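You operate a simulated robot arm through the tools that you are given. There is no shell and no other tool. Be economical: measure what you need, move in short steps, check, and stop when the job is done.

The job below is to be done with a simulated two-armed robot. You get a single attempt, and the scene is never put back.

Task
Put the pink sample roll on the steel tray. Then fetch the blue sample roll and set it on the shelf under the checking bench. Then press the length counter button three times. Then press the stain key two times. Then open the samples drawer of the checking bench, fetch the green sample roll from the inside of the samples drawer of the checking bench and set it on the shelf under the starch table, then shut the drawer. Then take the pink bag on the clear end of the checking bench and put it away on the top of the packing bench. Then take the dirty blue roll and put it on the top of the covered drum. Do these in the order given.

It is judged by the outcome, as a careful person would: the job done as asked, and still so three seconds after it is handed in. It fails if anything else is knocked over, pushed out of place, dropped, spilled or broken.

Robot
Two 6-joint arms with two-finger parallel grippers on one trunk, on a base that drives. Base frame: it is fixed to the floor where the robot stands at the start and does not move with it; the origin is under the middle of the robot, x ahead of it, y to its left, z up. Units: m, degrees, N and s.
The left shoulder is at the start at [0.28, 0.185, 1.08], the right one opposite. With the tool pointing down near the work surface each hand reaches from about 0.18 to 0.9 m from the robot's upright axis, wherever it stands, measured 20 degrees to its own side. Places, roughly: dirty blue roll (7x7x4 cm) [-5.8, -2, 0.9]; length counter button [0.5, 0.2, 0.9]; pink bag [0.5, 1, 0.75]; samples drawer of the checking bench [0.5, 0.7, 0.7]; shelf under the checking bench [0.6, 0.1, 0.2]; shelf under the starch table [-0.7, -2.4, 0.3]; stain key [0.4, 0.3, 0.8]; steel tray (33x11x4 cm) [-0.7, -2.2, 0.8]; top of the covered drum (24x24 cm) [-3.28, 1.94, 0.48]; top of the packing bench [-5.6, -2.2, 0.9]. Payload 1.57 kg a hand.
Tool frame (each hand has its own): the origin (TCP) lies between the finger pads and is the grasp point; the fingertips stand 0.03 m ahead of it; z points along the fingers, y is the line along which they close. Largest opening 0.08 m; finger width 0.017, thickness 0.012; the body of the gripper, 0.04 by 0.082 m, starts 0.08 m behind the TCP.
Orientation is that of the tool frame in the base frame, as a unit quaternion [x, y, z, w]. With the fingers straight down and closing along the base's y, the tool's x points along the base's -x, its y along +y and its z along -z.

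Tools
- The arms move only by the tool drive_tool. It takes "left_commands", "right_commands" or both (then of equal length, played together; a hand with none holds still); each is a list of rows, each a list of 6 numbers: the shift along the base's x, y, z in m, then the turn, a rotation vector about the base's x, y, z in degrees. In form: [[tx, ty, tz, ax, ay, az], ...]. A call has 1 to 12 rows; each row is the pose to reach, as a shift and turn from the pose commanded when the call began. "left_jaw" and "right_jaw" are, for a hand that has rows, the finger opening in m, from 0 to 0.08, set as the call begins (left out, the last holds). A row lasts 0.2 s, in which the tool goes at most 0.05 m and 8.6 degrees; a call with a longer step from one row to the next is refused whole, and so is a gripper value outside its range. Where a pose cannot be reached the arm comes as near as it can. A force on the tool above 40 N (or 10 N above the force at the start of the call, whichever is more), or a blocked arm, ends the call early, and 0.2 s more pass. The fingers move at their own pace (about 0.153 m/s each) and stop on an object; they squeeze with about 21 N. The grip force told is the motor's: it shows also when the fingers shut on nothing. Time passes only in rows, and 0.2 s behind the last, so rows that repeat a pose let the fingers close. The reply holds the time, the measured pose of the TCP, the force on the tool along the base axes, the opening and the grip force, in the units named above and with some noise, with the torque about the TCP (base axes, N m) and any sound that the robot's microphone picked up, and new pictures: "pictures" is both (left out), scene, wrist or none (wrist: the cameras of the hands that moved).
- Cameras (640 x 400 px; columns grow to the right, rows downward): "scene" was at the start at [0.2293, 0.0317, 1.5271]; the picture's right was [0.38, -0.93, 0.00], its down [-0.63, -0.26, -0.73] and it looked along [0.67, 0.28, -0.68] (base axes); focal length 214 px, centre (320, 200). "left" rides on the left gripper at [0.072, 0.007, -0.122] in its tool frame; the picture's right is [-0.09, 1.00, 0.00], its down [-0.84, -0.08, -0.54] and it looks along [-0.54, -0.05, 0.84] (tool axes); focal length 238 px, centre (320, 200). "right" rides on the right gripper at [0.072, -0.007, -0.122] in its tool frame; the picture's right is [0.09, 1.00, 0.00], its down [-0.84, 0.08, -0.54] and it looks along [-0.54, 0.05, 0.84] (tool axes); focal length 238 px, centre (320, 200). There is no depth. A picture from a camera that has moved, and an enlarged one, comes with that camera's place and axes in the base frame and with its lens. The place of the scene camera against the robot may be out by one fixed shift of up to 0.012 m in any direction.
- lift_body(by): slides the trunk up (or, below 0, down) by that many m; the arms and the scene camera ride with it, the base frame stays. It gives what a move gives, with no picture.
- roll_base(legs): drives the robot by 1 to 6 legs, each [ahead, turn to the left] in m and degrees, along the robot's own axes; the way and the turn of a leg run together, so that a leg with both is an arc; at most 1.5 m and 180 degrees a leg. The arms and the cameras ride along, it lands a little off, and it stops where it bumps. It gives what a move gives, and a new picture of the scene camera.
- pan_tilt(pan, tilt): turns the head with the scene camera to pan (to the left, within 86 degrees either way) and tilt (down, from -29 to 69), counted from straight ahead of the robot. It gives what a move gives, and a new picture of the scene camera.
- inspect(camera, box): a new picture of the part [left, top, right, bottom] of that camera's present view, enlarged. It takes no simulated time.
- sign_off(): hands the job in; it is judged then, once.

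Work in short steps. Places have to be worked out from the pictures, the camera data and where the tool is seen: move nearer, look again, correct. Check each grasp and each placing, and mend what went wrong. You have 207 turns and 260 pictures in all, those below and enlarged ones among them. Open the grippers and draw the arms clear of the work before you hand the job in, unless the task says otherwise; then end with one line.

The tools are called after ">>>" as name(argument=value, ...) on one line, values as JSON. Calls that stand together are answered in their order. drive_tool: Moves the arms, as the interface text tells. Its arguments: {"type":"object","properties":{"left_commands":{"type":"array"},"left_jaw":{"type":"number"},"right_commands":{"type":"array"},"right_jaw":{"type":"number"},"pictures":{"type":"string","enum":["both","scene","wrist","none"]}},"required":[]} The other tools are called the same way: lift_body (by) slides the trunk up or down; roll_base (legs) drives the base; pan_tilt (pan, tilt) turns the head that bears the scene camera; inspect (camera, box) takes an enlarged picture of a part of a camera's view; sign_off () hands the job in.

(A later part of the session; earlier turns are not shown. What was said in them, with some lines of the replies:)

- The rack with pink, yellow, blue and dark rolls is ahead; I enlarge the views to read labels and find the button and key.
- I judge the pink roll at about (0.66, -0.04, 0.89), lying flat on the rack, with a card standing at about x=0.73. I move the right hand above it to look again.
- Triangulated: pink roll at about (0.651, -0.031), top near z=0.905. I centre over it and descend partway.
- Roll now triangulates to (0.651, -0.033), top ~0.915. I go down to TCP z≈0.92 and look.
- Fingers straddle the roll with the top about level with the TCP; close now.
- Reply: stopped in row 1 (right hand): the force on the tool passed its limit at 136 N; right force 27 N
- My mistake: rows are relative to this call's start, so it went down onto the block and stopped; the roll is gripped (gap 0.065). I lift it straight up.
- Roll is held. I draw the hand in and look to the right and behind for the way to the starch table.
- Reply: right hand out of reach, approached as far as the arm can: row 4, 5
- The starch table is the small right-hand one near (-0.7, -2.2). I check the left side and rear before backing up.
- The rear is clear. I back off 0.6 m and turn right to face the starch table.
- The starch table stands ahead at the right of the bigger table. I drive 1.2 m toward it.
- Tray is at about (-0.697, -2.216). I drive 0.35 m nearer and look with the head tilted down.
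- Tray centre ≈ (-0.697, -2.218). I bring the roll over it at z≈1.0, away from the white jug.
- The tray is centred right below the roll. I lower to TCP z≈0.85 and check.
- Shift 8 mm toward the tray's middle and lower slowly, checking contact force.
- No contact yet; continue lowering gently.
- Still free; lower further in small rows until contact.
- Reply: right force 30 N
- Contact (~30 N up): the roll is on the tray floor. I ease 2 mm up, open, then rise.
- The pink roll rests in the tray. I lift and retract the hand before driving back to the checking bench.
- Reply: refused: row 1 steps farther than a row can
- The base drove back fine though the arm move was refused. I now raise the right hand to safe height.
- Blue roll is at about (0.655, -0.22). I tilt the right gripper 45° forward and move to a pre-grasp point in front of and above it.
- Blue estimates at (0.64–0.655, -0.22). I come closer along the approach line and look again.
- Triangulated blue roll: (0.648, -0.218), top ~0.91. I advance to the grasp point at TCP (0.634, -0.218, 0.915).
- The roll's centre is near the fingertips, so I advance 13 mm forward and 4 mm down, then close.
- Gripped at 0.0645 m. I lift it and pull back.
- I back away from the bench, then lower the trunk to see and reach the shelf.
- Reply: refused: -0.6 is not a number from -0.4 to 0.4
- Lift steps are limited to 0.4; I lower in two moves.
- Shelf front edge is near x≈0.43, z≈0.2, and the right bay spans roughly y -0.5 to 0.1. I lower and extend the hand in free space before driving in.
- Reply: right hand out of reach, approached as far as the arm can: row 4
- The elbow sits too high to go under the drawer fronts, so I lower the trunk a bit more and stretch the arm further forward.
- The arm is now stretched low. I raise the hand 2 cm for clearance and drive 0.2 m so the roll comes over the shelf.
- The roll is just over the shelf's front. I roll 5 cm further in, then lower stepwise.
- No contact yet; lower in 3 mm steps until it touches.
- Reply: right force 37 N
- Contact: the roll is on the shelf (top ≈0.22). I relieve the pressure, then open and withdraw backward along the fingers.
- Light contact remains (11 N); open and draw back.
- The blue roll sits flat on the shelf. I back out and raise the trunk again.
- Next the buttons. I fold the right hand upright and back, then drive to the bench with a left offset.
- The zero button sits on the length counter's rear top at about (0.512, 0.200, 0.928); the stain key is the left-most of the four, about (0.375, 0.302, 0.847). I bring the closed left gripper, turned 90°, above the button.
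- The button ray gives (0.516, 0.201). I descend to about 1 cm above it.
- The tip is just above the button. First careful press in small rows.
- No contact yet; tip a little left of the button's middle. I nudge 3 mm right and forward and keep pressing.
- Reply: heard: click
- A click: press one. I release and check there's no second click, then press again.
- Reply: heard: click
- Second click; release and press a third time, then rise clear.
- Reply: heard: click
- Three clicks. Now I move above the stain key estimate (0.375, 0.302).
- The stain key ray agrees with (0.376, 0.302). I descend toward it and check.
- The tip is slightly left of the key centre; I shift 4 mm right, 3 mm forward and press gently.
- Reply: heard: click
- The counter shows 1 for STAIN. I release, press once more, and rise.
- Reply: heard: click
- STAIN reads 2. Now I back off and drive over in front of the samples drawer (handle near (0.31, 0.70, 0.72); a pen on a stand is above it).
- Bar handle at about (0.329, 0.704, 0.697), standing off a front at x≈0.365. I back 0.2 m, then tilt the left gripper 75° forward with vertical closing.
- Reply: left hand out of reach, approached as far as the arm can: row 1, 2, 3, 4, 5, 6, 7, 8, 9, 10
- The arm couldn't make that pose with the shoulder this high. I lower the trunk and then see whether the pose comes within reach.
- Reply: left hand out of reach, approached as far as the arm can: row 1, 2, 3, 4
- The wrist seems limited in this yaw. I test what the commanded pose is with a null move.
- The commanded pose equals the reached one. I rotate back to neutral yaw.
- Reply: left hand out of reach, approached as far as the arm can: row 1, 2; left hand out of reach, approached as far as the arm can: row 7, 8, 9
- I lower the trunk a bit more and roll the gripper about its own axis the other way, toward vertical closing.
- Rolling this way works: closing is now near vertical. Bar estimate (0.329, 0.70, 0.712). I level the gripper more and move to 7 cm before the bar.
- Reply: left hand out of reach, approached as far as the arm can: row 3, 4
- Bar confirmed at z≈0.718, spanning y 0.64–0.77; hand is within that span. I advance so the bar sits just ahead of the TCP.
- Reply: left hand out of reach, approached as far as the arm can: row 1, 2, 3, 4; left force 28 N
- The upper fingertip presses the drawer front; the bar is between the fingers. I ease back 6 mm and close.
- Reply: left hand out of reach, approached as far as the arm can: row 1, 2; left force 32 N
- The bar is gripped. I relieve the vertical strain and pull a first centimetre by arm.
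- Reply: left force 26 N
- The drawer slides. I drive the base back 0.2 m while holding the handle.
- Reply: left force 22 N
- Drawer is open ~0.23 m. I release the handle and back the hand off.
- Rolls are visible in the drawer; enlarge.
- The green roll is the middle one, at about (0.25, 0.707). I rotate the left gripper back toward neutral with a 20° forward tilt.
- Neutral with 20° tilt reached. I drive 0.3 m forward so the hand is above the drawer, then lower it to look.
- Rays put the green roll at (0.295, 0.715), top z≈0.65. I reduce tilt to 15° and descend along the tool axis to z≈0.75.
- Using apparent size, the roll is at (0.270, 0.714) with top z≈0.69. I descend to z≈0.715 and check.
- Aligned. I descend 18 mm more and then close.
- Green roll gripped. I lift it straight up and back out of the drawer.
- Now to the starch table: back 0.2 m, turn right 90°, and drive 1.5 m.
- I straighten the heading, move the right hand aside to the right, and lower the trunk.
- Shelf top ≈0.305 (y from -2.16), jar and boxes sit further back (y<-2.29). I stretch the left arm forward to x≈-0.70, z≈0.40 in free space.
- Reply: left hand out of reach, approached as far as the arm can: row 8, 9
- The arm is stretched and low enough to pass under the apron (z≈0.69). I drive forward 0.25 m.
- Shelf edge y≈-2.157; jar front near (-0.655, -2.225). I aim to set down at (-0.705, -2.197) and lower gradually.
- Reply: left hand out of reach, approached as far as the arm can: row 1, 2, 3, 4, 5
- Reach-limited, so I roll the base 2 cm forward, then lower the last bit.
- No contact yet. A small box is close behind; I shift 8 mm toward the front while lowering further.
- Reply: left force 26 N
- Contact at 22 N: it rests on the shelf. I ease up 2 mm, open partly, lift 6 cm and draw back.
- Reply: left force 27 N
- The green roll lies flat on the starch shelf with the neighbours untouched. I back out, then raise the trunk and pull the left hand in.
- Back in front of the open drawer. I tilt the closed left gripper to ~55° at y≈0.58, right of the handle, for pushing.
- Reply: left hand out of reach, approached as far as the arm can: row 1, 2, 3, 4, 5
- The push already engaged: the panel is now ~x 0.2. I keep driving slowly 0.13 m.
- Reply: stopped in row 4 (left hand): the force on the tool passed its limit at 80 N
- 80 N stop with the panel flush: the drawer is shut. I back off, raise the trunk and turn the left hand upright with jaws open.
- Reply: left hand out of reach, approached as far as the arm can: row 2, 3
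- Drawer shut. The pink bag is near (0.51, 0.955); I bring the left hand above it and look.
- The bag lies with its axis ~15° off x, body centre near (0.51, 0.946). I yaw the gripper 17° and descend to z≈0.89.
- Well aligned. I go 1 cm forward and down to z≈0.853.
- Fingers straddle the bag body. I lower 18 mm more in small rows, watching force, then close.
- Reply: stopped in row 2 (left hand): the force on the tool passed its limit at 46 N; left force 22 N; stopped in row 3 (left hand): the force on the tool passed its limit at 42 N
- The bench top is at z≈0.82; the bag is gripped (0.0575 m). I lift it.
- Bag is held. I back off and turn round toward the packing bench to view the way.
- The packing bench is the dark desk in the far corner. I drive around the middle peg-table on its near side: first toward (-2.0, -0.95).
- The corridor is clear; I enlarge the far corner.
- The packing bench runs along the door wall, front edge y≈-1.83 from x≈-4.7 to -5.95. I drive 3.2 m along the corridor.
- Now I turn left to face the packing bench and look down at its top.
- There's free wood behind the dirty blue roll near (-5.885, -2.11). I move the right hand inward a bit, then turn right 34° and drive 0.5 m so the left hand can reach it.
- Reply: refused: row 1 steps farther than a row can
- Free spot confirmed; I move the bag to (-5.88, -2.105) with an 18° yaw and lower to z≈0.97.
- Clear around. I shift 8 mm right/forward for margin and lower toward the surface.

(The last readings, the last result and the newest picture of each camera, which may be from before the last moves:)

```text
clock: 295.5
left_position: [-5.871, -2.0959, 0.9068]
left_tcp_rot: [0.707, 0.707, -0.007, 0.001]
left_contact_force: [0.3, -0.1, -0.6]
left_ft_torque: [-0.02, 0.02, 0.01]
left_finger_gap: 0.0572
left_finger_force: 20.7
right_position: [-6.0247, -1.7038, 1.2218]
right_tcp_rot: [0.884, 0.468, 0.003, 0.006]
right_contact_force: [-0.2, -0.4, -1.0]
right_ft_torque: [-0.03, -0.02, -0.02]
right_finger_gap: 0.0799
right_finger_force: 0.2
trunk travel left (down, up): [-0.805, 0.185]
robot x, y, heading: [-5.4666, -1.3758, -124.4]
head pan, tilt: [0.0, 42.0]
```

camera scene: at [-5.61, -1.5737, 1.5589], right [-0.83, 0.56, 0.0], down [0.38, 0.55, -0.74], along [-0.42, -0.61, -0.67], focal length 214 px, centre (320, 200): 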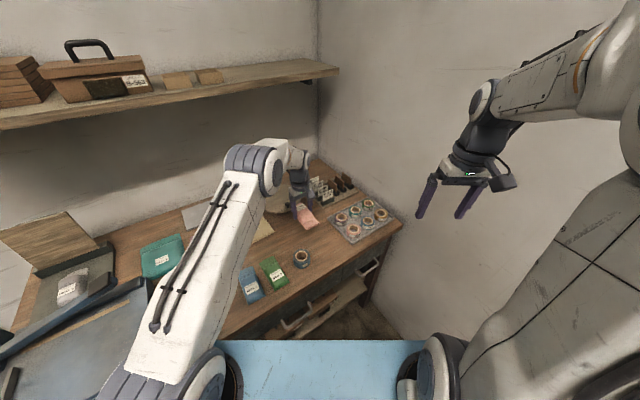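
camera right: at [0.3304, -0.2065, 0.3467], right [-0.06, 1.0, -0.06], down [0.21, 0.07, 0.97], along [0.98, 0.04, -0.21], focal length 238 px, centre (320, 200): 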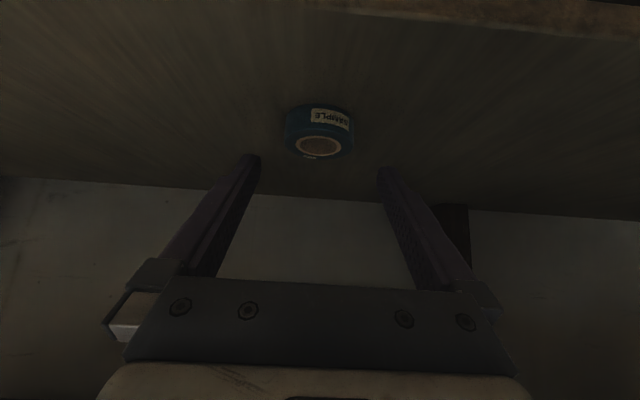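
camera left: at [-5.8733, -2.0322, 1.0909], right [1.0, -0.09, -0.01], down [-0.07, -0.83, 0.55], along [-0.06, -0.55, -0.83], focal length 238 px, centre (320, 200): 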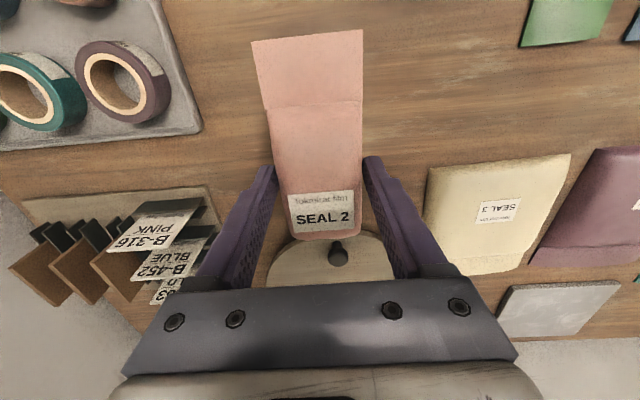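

No contact at 0.907; continue slowly.

>>> drive_tool(left_commands=[[0, 0, -0.004, 0, 0, 0], [0, 0, -0.008, 0, 0, 0], [0, 0, -0.012, 0, 0, 0], [0, 0, -0.016, 0, 0, 0], [0, 0, -0.02, 0, 0, 0], [0, 0, -0.024, 0, 0, 0]], pictures="wrist")

```text
clock: 296.9
left_position: [-5.8717, -2.0961, 0.8919]
left_tcp_rot: [0.707, 0.707, -0.006, 0.002]
left_contact_force: [5.6, 6.6, 17.1]
left_ft_torque: [0.31, -0.75, 0.18]
left_finger_gap: 0.0573
left_finger_force: 21.1
right_position: [-6.0234, -1.7045, 1.2206]
right_tcp_rot: [0.884, 0.468, 0.002, 0.005]
right_contact_force: [-0.2, 1.3, 0.3]
right_ft_torque: [0.01, 0.02, -0.03]
right_finger_gap: 0.08
right_finger_force: 0.0
trunk travel left (down, up): [-0.805, 0.185]
robot x, y, heading: [-5.4623, -1.3738, -124.3]
head pan, tilt: [0.0, 42.0]
stopped in row 6 (left hand): the force on the tool passed its limit at 44 N (the readings are from after the stop); the commanded pose is now the measured one
camera left: at [-5.8639, -2.021, 1.0114], right [1.0, -0.09, -0.01], down [-0.07, -0.83, 0.55], along [-0.06, -0.55, -0.83], focal length 238 px, centre (320, 200)
```

left: 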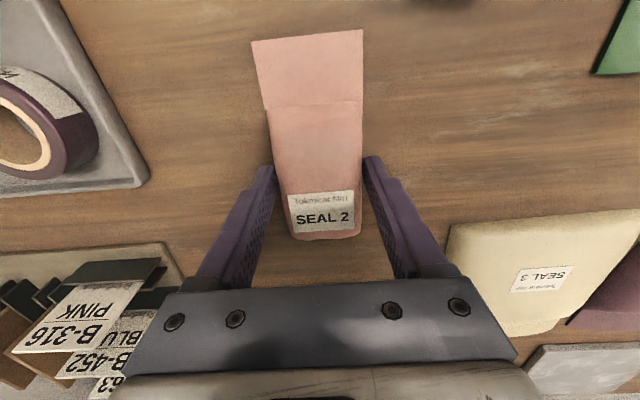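

The bag rests on the bench. I open the jaws and rise.

>>> drive_tool(left_commands=[[0, 0, 0.002, 0, 0, 0], [0, 0, 0.002, 0, 0, 0], [0, 0, 0.01, 0, 0, 0], [0, 0, 0.04, 0, 0, 0], [0, 0, 0.08, 0, 0, 0], [0, 0, 0.12, 0, 0, 0], [0.02, 0.03, 0.15, 0, 0, 0], [0.05, 0.06, 0.17, 0, 0, 0]], left_jaw=0.078)

```text
clock: 298.7
left_position: [-5.8226, -2.0368, 1.0569]
left_tcp_rot: [0.707, 0.707, -0.008, 0.001]
left_contact_force: [-0.4, -0.3, 0.3]
left_ft_torque: [0.0, -0.02, 0.01]
left_finger_gap: 0.0782
left_finger_force: 0.1
right_position: [-6.0246, -1.7062, 1.2198]
right_tcp_rot: [0.884, 0.468, 0.002, 0.007]
right_contact_force: [0.0, 0.6, 0.2]
right_ft_torque: [-0.01, 0.03, -0.01]
right_finger_gap: 0.0798
right_finger_force: 0.1
trunk travel left (down, up): [-0.805, 0.185]
robot x, y, heading: [-5.4656, -1.3709, -124.0]
head pan, tilt: [0.0, 42.0]
camera scene: at [-5.61, -1.5737, 1.5588], right [-0.83, 0.56, 0.0], down [0.38, 0.55, -0.74], along [-0.42, -0.61, -0.67], focal length 214 px, centre (320, 200)
camera left: at [-5.8131, -1.9615, 1.1786], right [1.0, -0.09, -0.01], down [-0.07, -0.83, 0.55], along [-0.06, -0.55, -0.83], focal length 238 px, centre (320, 200)
```

scene: 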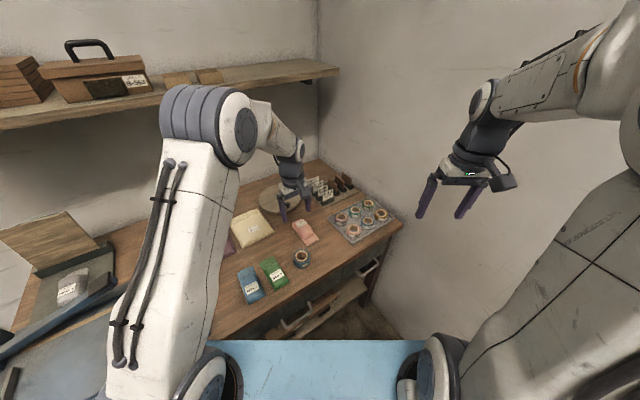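
left: 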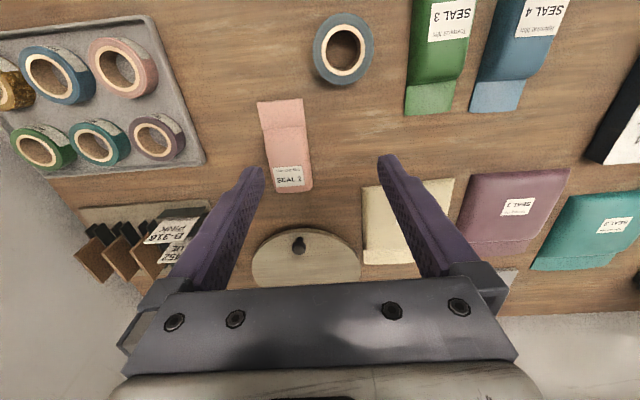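

The bag is placed neatly. Now the dirty blue roll at (-5.795, -1.967): I move the left hand over it.

>>> drive_tool(left_commands=[[0.015, 0.035, -0.01, 0, 0, 0], [0.0285, 0.069, -0.03, 0, 0, 0], [0.0285, 0.069, -0.07, 0, 0, 0], [0.0285, 0.069, -0.107, 0, 0, 0]], left_jaw=0.08, pictures="wrist")

```text
clock: 299.7
left_position: [-5.7961, -1.9669, 0.9497]
left_tcp_rot: [0.707, 0.707, -0.008, 0.002]
left_contact_force: [0.2, -0.1, -0.2]
left_ft_torque: [0.0, -0.02, 0.0]
left_finger_gap: 0.0797
left_finger_force: 0.1
right_position: [-6.0247, -1.7053, 1.2201]
right_tcp_rot: [0.884, 0.468, 0.002, 0.006]
right_contact_force: [0.4, -0.8, -0.7]
right_ft_torque: [-0.01, 0.0, 0.0]
right_finger_gap: 0.0803
right_finger_force: 0.1
trunk travel left (down, up): [-0.805, 0.185]
robot x, y, heading: [-5.4652, -1.374, -124.1]
head pan, tilt: [0.0, 42.0]
camera left: at [-5.7873, -1.8918, 1.071], right [1.0, -0.09, -0.01], down [-0.07, -0.83, 0.55], along [-0.06, -0.55, -0.83], focal length 238 px, centre (320, 200)
```

left: 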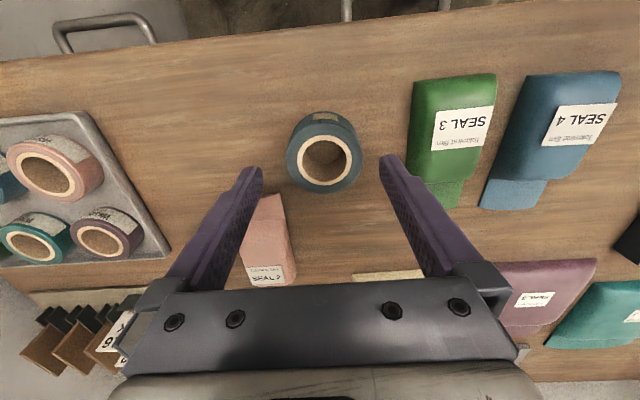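

Small correction, then descend to TCP z≈0.90 (bench at 0.862) and close.

>>> drive_tool(left_commands=[[0.004, -0.003, -0.02, 0, 0, 0], [0.006, -0.004, -0.038, 0, 0, 0], [0.006, -0.004, -0.048, 0, 0, 0]], pictures="wrist")

>>> drive_tool(left_commands=[[0, 0, 0, 0, 0, 0], [0, 0, 0, 0, 0, 0], [0, 0, 0, 0, 0, 0]], left_jaw=0.03, pictures="none")

```text
clock: 300.5
left_position: [-5.7879, -1.9705, 0.9014]
left_tcp_rot: [0.707, 0.707, -0.008, 0.001]
left_contact_force: [0.5, -1.0, 0.0]
left_ft_torque: [0.04, -0.02, 0.0]
left_finger_gap: 0.0802
left_finger_force: 0.0
right_position: [-6.026, -1.7056, 1.2206]
right_tcp_rot: [0.884, 0.468, 0.003, 0.006]
right_contact_force: [-0.1, -0.2, 0.0]
right_ft_torque: [-0.02, 0.01, 0.02]
right_finger_gap: 0.08
right_finger_force: 0.0
trunk travel left (down, up): [-0.805, 0.185]
robot x, y, heading: [-5.4671, -1.373, -123.8]
head pan, tilt: [0.0, 42.0]
camera left: at [-5.7798, -1.8964, 1.0229], right [1.0, -0.09, -0.01], down [-0.07, -0.83, 0.55], along [-0.06, -0.55, -0.83], focal length 238 px, centre (320, 200)
```

left: 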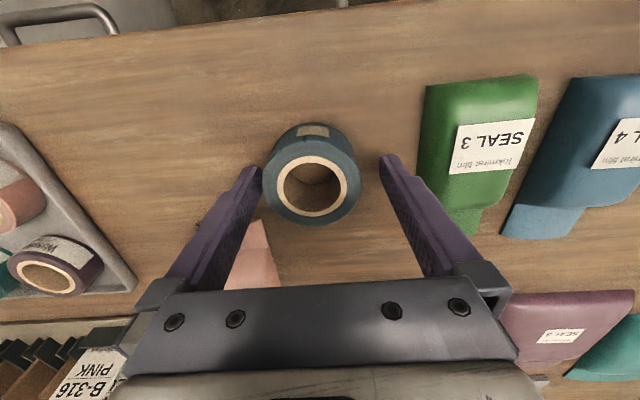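

```text
clock: 301.3
left_position: [-5.7884, -1.9705, 0.901]
left_tcp_rot: [0.707, 0.707, -0.008, 0.002]
left_contact_force: [0.3, 0.7, -0.3]
left_ft_torque: [-0.02, -0.02, 0.0]
left_finger_gap: 0.0603
left_finger_force: 21.4
right_position: [-6.0246, -1.7042, 1.2204]
right_tcp_rot: [0.884, 0.468, 0.001, 0.006]
right_contact_force: [0.1, 0.1, -0.6]
right_ft_torque: [-0.03, 0.0, 0.04]
right_finger_gap: 0.0799
right_finger_force: 0.0
trunk travel left (down, up): [-0.805, 0.185]
robot x, y, heading: [-5.462, -1.3747, -124.1]
head pan, tilt: [0.0, 42.0]
```

Gripped at 0.060 m. I lift and check the hold.

>>> drive_tool(left_commands=[[0, 0, 0.01, 0, 0, 0], [0, 0, 0.04, 0, 0, 0], [0, 0, 0.08, 0, 0, 0], [0, 0.02, 0.12, 0, 0, 0], [0.02, 0.05, 0.15, 0, 0, 0], [0.05, 0.08, 0.17, 0, 0, 0]], pictures="wrist")

```text
clock: 302.7
left_position: [-5.7388, -1.8896, 1.0708]
left_tcp_rot: [0.707, 0.707, -0.007, 0.002]
left_contact_force: [0.0, -0.2, -0.7]
left_ft_torque: [0.0, 0.03, 0.03]
left_finger_gap: 0.0604
left_finger_force: 21.4
right_position: [-6.0244, -1.7057, 1.2206]
right_tcp_rot: [0.884, 0.468, 0.002, 0.006]
right_contact_force: [-0.3, -0.4, 0.2]
right_ft_torque: [0.01, 0.01, 0.0]
right_finger_gap: 0.08
right_finger_force: 0.0
trunk travel left (down, up): [-0.805, 0.185]
robot x, y, heading: [-5.4587, -1.3721, -124.4]
head pan, tilt: [0.0, 42.0]
camera left: at [-5.7307, -1.8166, 1.1928], right [1.0, -0.09, -0.01], down [-0.07, -0.83, 0.55], along [-0.06, -0.55, -0.83], focal length 238 px, centre (320, 200)
```

left: 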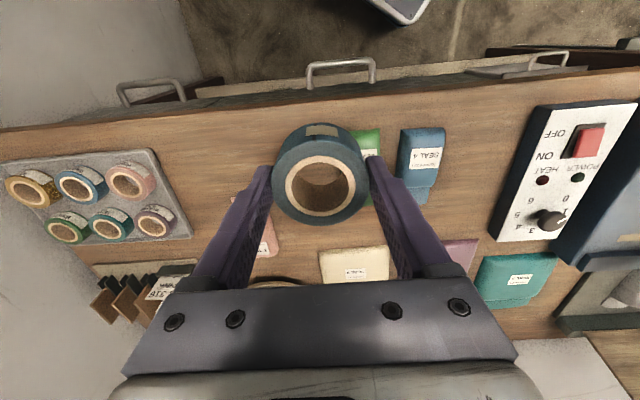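

Held well. I back away and turn left to look toward the covered drum.

>>> roll_base(legs=[[-0.75, 0], [0, 154]])

>>> pan_tilt(pan=20, tilt=22)

```text
clock: 313.0
left_position: [-4.5661, -0.4211, 1.0715]
left_tcp_rot: [-0.519, 0.855, -0.001, 0.008]
left_contact_force: [0.1, -0.8, -0.6]
left_ft_torque: [0.0, 0.0, 0.02]
left_finger_gap: 0.06
left_finger_force: 20.8
right_position: [-4.3963, -0.7176, 1.219]
right_tcp_rot: [-0.246, 0.969, 0.006, -0.001]
right_contact_force: [-0.6, 0.0, -0.5]
right_ft_torque: [0.0, -0.02, 0.02]
right_finger_gap: 0.08
right_finger_force: 0.0
trunk travel left (down, up): [-0.805, 0.185]
robot x, y, heading: [-5.0472, -0.7525, 28.5]
head pan, tilt: [0.0, 42.0]
camera scene: at [-4.8399, -0.6401, 1.5588], right [0.48, -0.88, 0.0], down [-0.59, -0.32, -0.74], along [0.65, 0.35, -0.67], focal length 214 px, centre (320, 200)
```

scene: 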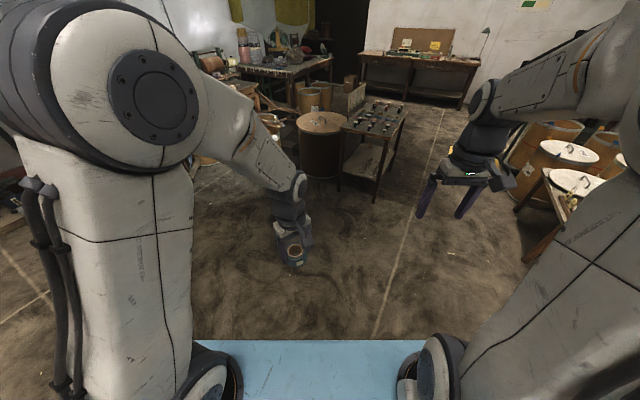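

```text
clock: 313.8
left_position: [-4.567, -0.4218, 1.0718]
left_tcp_rot: [-0.519, 0.854, -0.001, 0.008]
left_contact_force: [-0.2, -0.6, 0.3]
left_ft_torque: [-0.04, -0.01, 0.01]
left_finger_gap: 0.06
left_finger_force: 20.6
right_position: [-4.398, -0.7177, 1.2209]
right_tcp_rot: [-0.246, 0.969, 0.006, -0.001]
right_contact_force: [-0.5, 0.5, -0.8]
right_ft_torque: [0.03, -0.01, 0.01]
right_finger_gap: 0.0802
right_finger_force: 0.1
trunk travel left (down, up): [-0.805, 0.185]
robot x, y, heading: [-5.046, -0.7589, 28.5]
head pan, tilt: [20.0, 22.0]
camera scene: at [-4.8519, -0.6105, 1.5899], right [0.75, -0.66, 0.0], down [-0.25, -0.28, -0.93], along [0.62, 0.69, -0.38], focal length 214 px, centre (320, 200)
```

scene: 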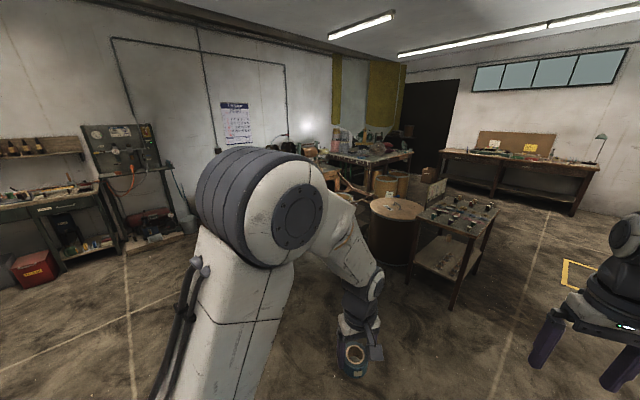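

The covered drum's place is hidden behind my arm; I turn 28° further left to face it.

>>> roll_base(legs=[[0, 30]])

>>> pan_tilt(pan=-3, tilt=22)

```text
clock: 315.7
left_position: [-4.7966, -0.2269, 1.0715]
left_tcp_rot: [0.722, -0.692, -0.001, -0.008]
left_contact_force: [1.3, -0.2, 0.5]
left_ft_torque: [-0.02, -0.02, 0.02]
left_finger_gap: 0.0601
left_finger_force: 20.1
right_position: [-4.5023, -0.3986, 1.2209]
right_tcp_rot: [-0.487, 0.874, 0.006, -0.002]
right_contact_force: [-0.7, -0.4, 0.0]
right_ft_torque: [-0.03, 0.05, 0.04]
right_finger_gap: 0.0798
right_finger_force: 0.1
trunk travel left (down, up): [-0.805, 0.185]
robot x, y, heading: [-5.0473, -0.7569, 58.5]
head pan, tilt: [20.0, 22.0]
camera scene: at [-4.9516, -0.529, 1.59], right [0.98, -0.2, 0.0], down [-0.08, -0.37, -0.93], along [0.19, 0.91, -0.37], focal length 214 px, centre (320, 200)
```

scene: 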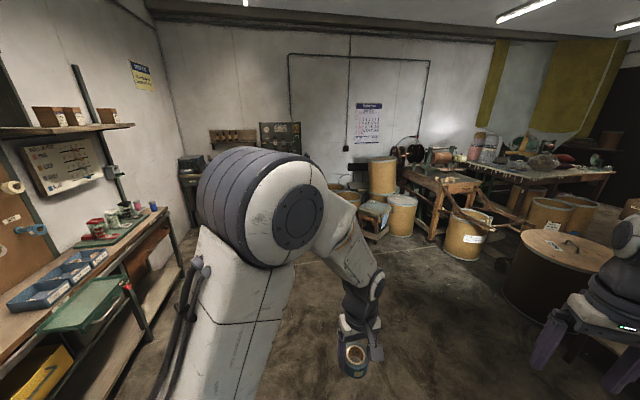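

```text
clock: 316.6
left_position: [-4.7958, -0.2263, 1.0725]
left_tcp_rot: [0.722, -0.692, -0.002, -0.008]
left_contact_force: [0.3, 0.8, -1.2]
left_ft_torque: [0.03, -0.02, -0.01]
left_finger_gap: 0.06
left_finger_force: 20.8
right_position: [-4.5028, -0.3994, 1.2204]
right_tcp_rot: [-0.487, 0.873, 0.006, -0.002]
right_contact_force: [0.5, -0.6, 0.7]
right_ft_torque: [-0.02, -0.01, -0.01]
right_finger_gap: 0.08
right_finger_force: 0.0
trunk travel left (down, up): [-0.805, 0.185]
robot x, y, heading: [-5.0483, -0.7527, 58.3]
head pan, tilt: [-3.0, 22.0]
camera scene: at [-4.9178, -0.5433, 1.5899], right [0.82, -0.57, 0.0], down [-0.21, -0.31, -0.93], along [0.53, 0.76, -0.37], focal length 214 px, centre (320, 200)
```

scene: 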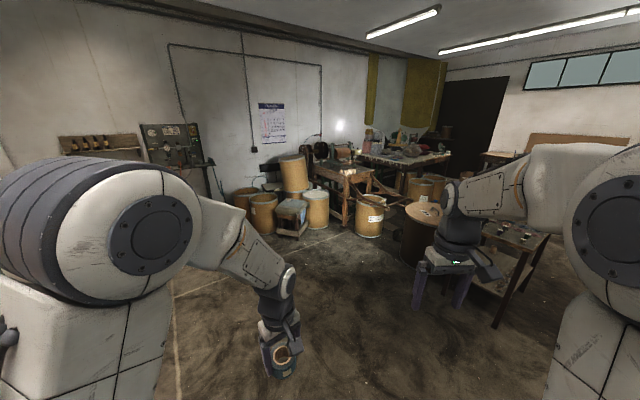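

The white-lidded low drum at picture (315,195) matches (-3.28, 1.94). I drive 2.4 m toward it.

>>> roll_base(legs=[[0, -4], [1.5, 0], [0.85, 0]])

>>> pan_tilt(pan=8, tilt=50)

```text
clock: 328.6
left_position: [-3.3225, 1.6383, 1.0713]
left_tcp_rot: [-0.685, 0.729, 0.001, 0.009]
left_contact_force: [1.3, 0.2, -1.1]
left_ft_torque: [0.02, -0.01, 0.0]
left_finger_gap: 0.0601
left_finger_force: 21.0
right_position: [-3.0479, 1.4345, 1.2206]
right_tcp_rot: [-0.44, 0.898, 0.006, -0.001]
right_contact_force: [-0.7, -0.8, -0.9]
right_ft_torque: [0.01, 0.0, -0.02]
right_finger_gap: 0.0802
right_finger_force: 0.0
trunk travel left (down, up): [-0.805, 0.185]
robot x, y, heading: [-3.6273, 1.1367, 52.2]
head pan, tilt: [-3.0, 22.0]
camera scene: at [-3.4768, 1.3342, 1.59], right [0.76, -0.65, 0.0], down [-0.24, -0.28, -0.93], along [0.6, 0.7, -0.37], focal length 214 px, centre (320, 200)
```

scene: 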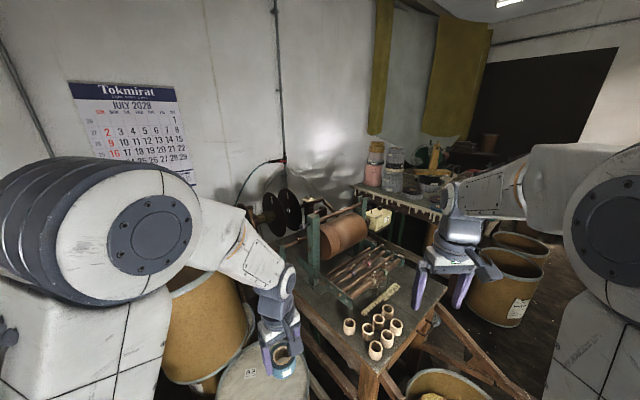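

```text
clock: 329.6
left_position: [-3.3226, 1.6373, 1.071]
left_tcp_rot: [-0.685, 0.728, 0.002, 0.008]
left_contact_force: [-0.1, 0.5, -0.3]
left_ft_torque: [0.02, 0.0, -0.03]
left_finger_gap: 0.0598
left_finger_force: 20.9
right_position: [-3.0481, 1.4339, 1.2221]
right_tcp_rot: [-0.441, 0.898, 0.005, -0.002]
right_contact_force: [-0.2, -0.2, 0.4]
right_ft_torque: [0.05, -0.02, 0.01]
right_finger_gap: 0.0801
right_finger_force: 0.2
trunk travel left (down, up): [-0.805, 0.185]
robot x, y, heading: [-3.6247, 1.1414, 52.2]
head pan, tilt: [8.0, 50.0]
camera scene: at [-3.499, 1.3309, 1.5477], right [0.87, -0.5, 0.0], down [-0.38, -0.66, -0.64], along [0.32, 0.56, -0.77], focal length 214 px, centre (320, 200)
```

scene: 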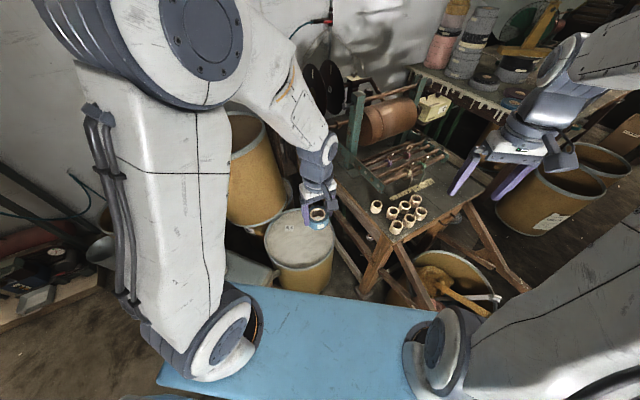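

Drum lid centre ≈(-3.285, 1.935), z≈0.48. I pull the right hand back and up, then lower the trunk 0.25 m.

>>> drive_tool(right_commands=[[-0.02, -0.025, 0.025, 0, 0, 0], [-0.04, -0.05, 0.05, 0, 0, 0], [-0.06, -0.075, 0.075, 0, 0, 0], [-0.08, -0.1, 0.1, 0, 0, 0]], pictures="none")

>>> lift_body(by=-0.25)

>>> drive_tool(left_commands=[[0.005, 0.04, 0, 0, 0, 0], [0.01, 0.08, 0, 0, 0, 0], [0.015, 0.12, 0, 0, 0, 0], [0.02, 0.16, 0, 0, 0, 0], [0.025, 0.2, 0, 0, 0, 0], [0.03, 0.24, 0, 0, 0, 0], [0.035, 0.275, 0, 0, 0, 0], [0.035, 0.28, -0.04, 0, 0, 0], [0.035, 0.28, -0.08, 0, 0, 0], [0.035, 0.28, -0.12, 0, 0, 0]])

```text
clock: 330.6
left_position: [-3.3231, 1.6377, 1.0722]
left_tcp_rot: [-0.684, 0.729, 0.002, 0.008]
left_contact_force: [-0.8, -0.6, -0.1]
left_ft_torque: [-0.02, 0.0, 0.01]
left_finger_gap: 0.0601
left_finger_force: 20.8
right_position: [-3.1077, 1.3428, 1.3231]
right_tcp_rot: [-0.44, 0.898, 0.006, -0.003]
right_contact_force: [0.3, 0.2, 0.0]
right_ft_torque: [-0.03, -0.01, 0.01]
right_finger_gap: 0.08
right_finger_force: 0.1
right hand out of reach, approached as far as the arm can: row 4
trunk travel left (down, up): [-0.805, 0.185]
robot x, y, heading: [-3.6304, 1.1379, 52.7]
head pan, tilt: [8.0, 50.0]
```

```text
clock: 333.1
left_position: [-3.3224, 1.6365, 0.8205]
left_tcp_rot: [-0.684, 0.73, 0.001, 0.008]
left_contact_force: [-1.2, -0.3, -0.9]
left_ft_torque: [0.04, 0.01, -0.01]
left_finger_gap: 0.0601
left_finger_force: 21.1
right_position: [-3.1072, 1.3431, 1.073]
right_tcp_rot: [-0.441, 0.898, 0.004, -0.003]
right_contact_force: [0.9, 0.1, -0.1]
right_ft_torque: [0.01, 0.0, 0.0]
right_finger_gap: 0.0798
right_finger_force: 0.1
trunk travel left (down, up): [-0.555, 0.435]
robot x, y, heading: [-3.6275, 1.135, 52.2]
head pan, tilt: [8.0, 50.0]
```

```text
clock: 335.4
left_position: [-3.2869, 1.9157, 0.7032]
left_tcp_rot: [-0.684, 0.729, 0.001, 0.008]
left_contact_force: [-0.4, -0.1, -0.2]
left_ft_torque: [0.0, -0.04, 0.04]
left_finger_gap: 0.0599
left_finger_force: 22.0
right_position: [-3.1072, 1.343, 1.073]
right_tcp_rot: [-0.439, 0.898, 0.006, -0.002]
right_contact_force: [-0.5, -0.7, 0.7]
right_ft_torque: [-0.03, 0.01, -0.01]
right_finger_gap: 0.0802
right_finger_force: 0.1
trunk travel left (down, up): [-0.555, 0.435]
robot x, y, heading: [-3.6306, 1.1366, 52.3]
head pan, tilt: [8.0, 50.0]
camera scene: at [-3.4992, 1.3307, 1.2977], right [0.87, -0.5, 0.0], down [-0.38, -0.67, -0.64], along [0.32, 0.56, -0.77], focal length 214 px, centre (320, 200)
camera left: at [-3.2985, 1.8444, 0.8232], right [-0.99, 0.16, -0.01], down [0.13, 0.82, 0.55], along [0.09, 0.55, -0.83], focal length 238 px, centre (320, 200)
```

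scene: 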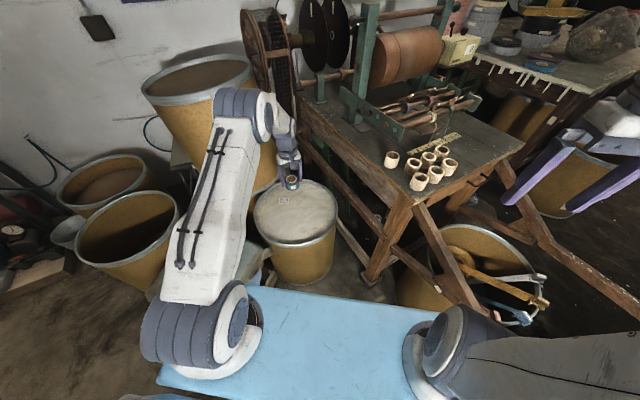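
left: 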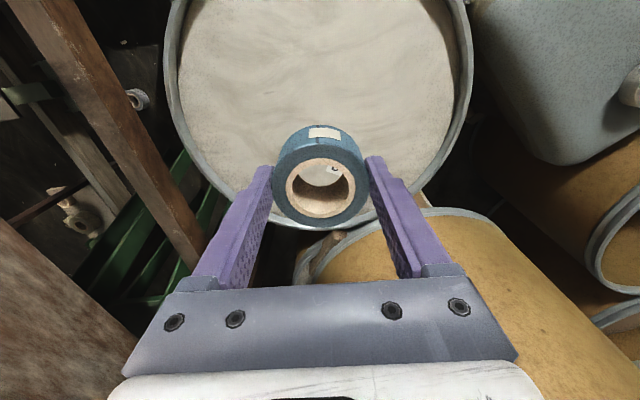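

The lid is right below (centre ≈(-3.278, 1.937)). I shift 2 cm and lower to just above the lid.

>>> drive_tool(left_commands=[[0.003, 0.006, -0.03, 0, 0, 0], [0.007, 0.015, -0.07, 0, 0, 0], [0.007, 0.015, -0.11, 0, 0, 0], [0.007, 0.015, -0.135, 0, 0, 0], [0.007, 0.015, -0.15, 0, 0, 0]], pictures="wrist")

```text
clock: 336.6
left_position: [-3.2805, 1.9335, 0.5505]
left_tcp_rot: [-0.684, 0.729, 0.002, 0.008]
left_contact_force: [0.1, -0.2, 0.0]
left_ft_torque: [0.02, -0.01, 0.02]
left_finger_gap: 0.06
left_finger_force: 20.9
right_position: [-3.1078, 1.3417, 1.0738]
right_tcp_rot: [-0.44, 0.898, 0.005, -0.003]
right_contact_force: [0.7, 0.4, -0.5]
right_ft_torque: [-0.04, -0.01, 0.01]
right_finger_gap: 0.0799
right_finger_force: 0.0
trunk travel left (down, up): [-0.555, 0.435]
robot x, y, heading: [-3.6295, 1.1352, 52.2]
head pan, tilt: [8.0, 50.0]
camera left: at [-3.2925, 1.8608, 0.6726], right [-0.99, 0.16, -0.01], down [0.12, 0.82, 0.55], along [0.09, 0.55, -0.83], focal length 238 px, centre (320, 200)
```

left: 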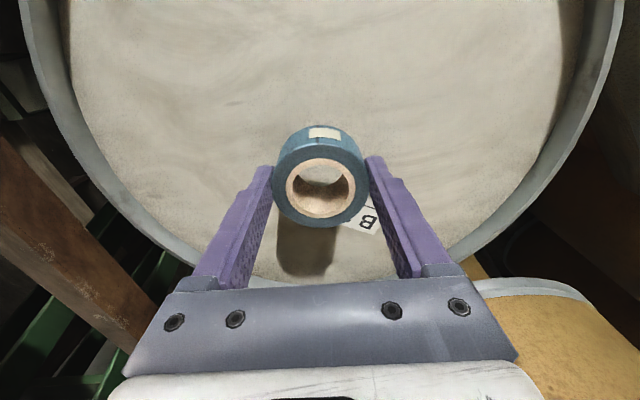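

Well inside the lid. Lower in 3–4 mm steps to contact.

>>> drive_tool(left_commands=[[0, 0, -0.006, 0, 0, 0], [0, 0, -0.012, 0, 0, 0], [0, 0, -0.018, 0, 0, 0], [0, 0, -0.022, 0, 0, 0], [0, 0, -0.026, 0, 0, 0], [0, 0, -0.03, 0, 0, 0], [0, 0, -0.034, 0, 0, 0], [0, 0, -0.038, 0, 0, 0]], pictures="wrist")

```text
clock: 338.4
left_position: [-3.2798, 1.9341, 0.5151]
left_tcp_rot: [-0.684, 0.729, 0.002, 0.009]
left_contact_force: [-1.5, -0.2, 17.5]
left_ft_torque: [0.07, 0.27, 0.07]
left_finger_gap: 0.0602
left_finger_force: 21.2
right_position: [-3.1067, 1.3434, 1.0726]
right_tcp_rot: [-0.439, 0.898, 0.007, -0.003]
right_contact_force: [0.1, -0.2, -0.2]
right_ft_torque: [-0.04, -0.03, 0.02]
right_finger_gap: 0.0797
right_finger_force: 0.1
trunk travel left (down, up): [-0.555, 0.435]
robot x, y, heading: [-3.63, 1.1374, 52.2]
head pan, tilt: [8.0, 50.0]
camera left: at [-3.2919, 1.8618, 0.6367], right [-0.99, 0.16, -0.01], down [0.12, 0.82, 0.56], along [0.09, 0.55, -0.83], focal length 238 px, centre (320, 200)
```

left: 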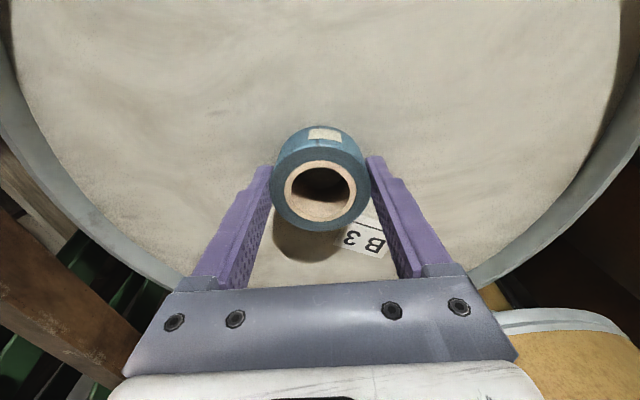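

Contact (17 N): the roll is on the lid. I open and rise straight up.

>>> drive_tool(left_commands=[[0, 0, 0.001, 0, 0, 0], [0, 0, 0.001, 0, 0, 0], [0, 0, 0.01, 0, 0, 0], [0, 0, 0.04, 0, 0, 0], [0, 0, 0.08, 0, 0, 0], [0, 0, 0.12, 0, 0, 0], [-0.01, -0.03, 0.16, 0, 0, 0], [-0.02, -0.06, 0.19, 0, 0, 0]], left_jaw=0.08, pictures="wrist")

```text
refused: row 7 steps farther than a row can; nothing moved
```

Refused by one long row; repeat with shorter steps.

>>> drive_tool(left_commands=[[0, 0, 0.001, 0, 0, 0], [0, 0, 0.001, 0, 0, 0], [0, 0, 0.01, 0, 0, 0], [0, 0, 0.04, 0, 0, 0], [0, 0, 0.08, 0, 0, 0], [0, 0, 0.12, 0, 0, 0], [-0.01, -0.03, 0.145, 0, 0, 0], [-0.02, -0.06, 0.17, 0, 0, 0]], left_jaw=0.08)

```text
clock: 340.1
left_position: [-3.2987, 1.8733, 0.6807]
left_tcp_rot: [-0.685, 0.728, 0.001, 0.007]
left_contact_force: [-0.7, 0.2, -0.3]
left_ft_torque: [0.01, 0.01, -0.03]
left_finger_gap: 0.0799
left_finger_force: 0.1
right_position: [-3.1064, 1.343, 1.0726]
right_tcp_rot: [-0.44, 0.898, 0.006, -0.003]
right_contact_force: [0.5, -0.1, 0.1]
right_ft_torque: [0.0, 0.01, -0.01]
right_finger_gap: 0.0802
right_finger_force: 0.0
trunk travel left (down, up): [-0.555, 0.435]
robot x, y, heading: [-3.6293, 1.1375, 52.3]
head pan, tilt: [8.0, 50.0]
camera scene: at [-3.499, 1.3312, 1.2975], right [0.87, -0.5, 0.0], down [-0.38, -0.67, -0.64], along [0.32, 0.56, -0.77], focal length 214 px, centre (320, 200)
camera left: at [-3.3102, 1.8008, 0.8022], right [-0.99, 0.16, -0.01], down [0.13, 0.82, 0.55], along [0.09, 0.55, -0.83], focal length 238 px, centre (320, 200)
```

scene: 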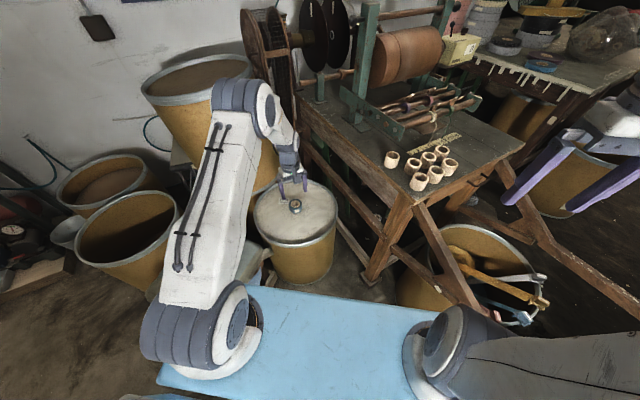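
left: 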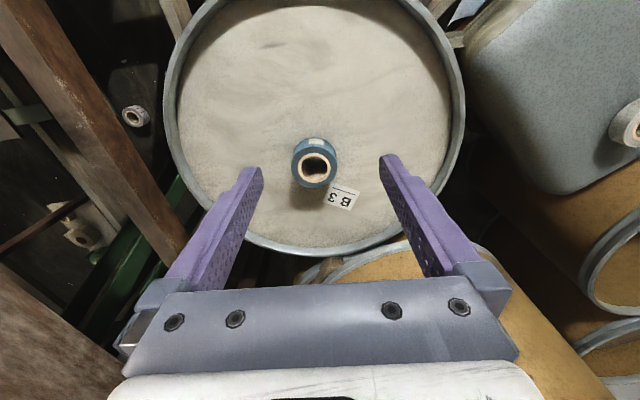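

The dirty roll sits on the covered drum. I draw the arm back and back the base off slightly before handing in.

>>> drive_tool(left_commands=[[0, -0.02, 0.04, 0, 0, 0], [0, -0.04, 0.08, 0, 0, 0], [-0.01, -0.07, 0.11, 0, 0, 0], [-0.02, -0.1, 0.14, 0, 0, 0], [-0.03, -0.13, 0.17, 0, 0, 0]], pictures="none")

>>> roll_base(legs=[[-0.4, 0]])

```text
clock: 341.4
left_position: [-3.331, 1.7441, 0.8521]
left_tcp_rot: [-0.684, 0.729, 0.002, 0.009]
left_contact_force: [0.2, 0.6, 0.6]
left_ft_torque: [0.0, -0.04, 0.02]
left_finger_gap: 0.08
left_finger_force: 0.1
right_position: [-3.1055, 1.3436, 1.0732]
right_tcp_rot: [-0.44, 0.898, 0.005, -0.003]
right_contact_force: [-0.8, -0.8, 0.3]
right_ft_torque: [-0.02, 0.02, 0.0]
right_finger_gap: 0.08
right_finger_force: 0.0
trunk travel left (down, up): [-0.555, 0.435]
robot x, y, heading: [-3.6275, 1.1368, 52.1]
head pan, tilt: [8.0, 50.0]
```

```text
clock: 343.9
left_position: [-3.5741, 1.4222, 0.8528]
left_tcp_rot: [-0.681, 0.732, 0.003, 0.008]
left_contact_force: [-1.0, 0.6, 0.3]
left_ft_torque: [-0.01, -0.02, -0.01]
left_finger_gap: 0.0799
left_finger_force: 0.0
right_position: [-3.3542, 1.0185, 1.0732]
right_tcp_rot: [-0.436, 0.9, 0.006, -0.003]
right_contact_force: [-0.2, 0.0, -0.1]
right_ft_torque: [0.01, -0.01, 0.01]
right_finger_gap: 0.08
right_finger_force: 0.1
trunk travel left (down, up): [-0.555, 0.435]
robot x, y, heading: [-3.8757, 0.8142, 51.5]
head pan, tilt: [8.0, 50.0]
camera scene: at [-3.7464, 1.0105, 1.2976], right [0.86, -0.5, 0.0], down [-0.39, -0.66, -0.64], along [0.32, 0.56, -0.77], focal length 214 px, centre (320, 200)
```

scene: 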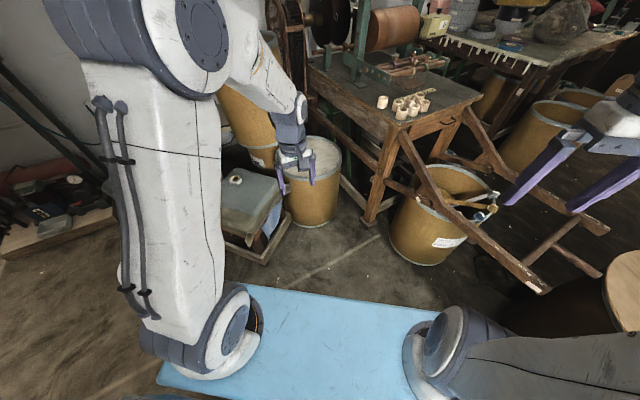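

All steps are done in order, the grippers are open and the arms are clear, so I hand the job in.

>>> sign_off()

```text
The job is handed in.
```

I finished all seven steps in the order given and handed the job in; nothing looked knocked over or out of place in the pictures I took.
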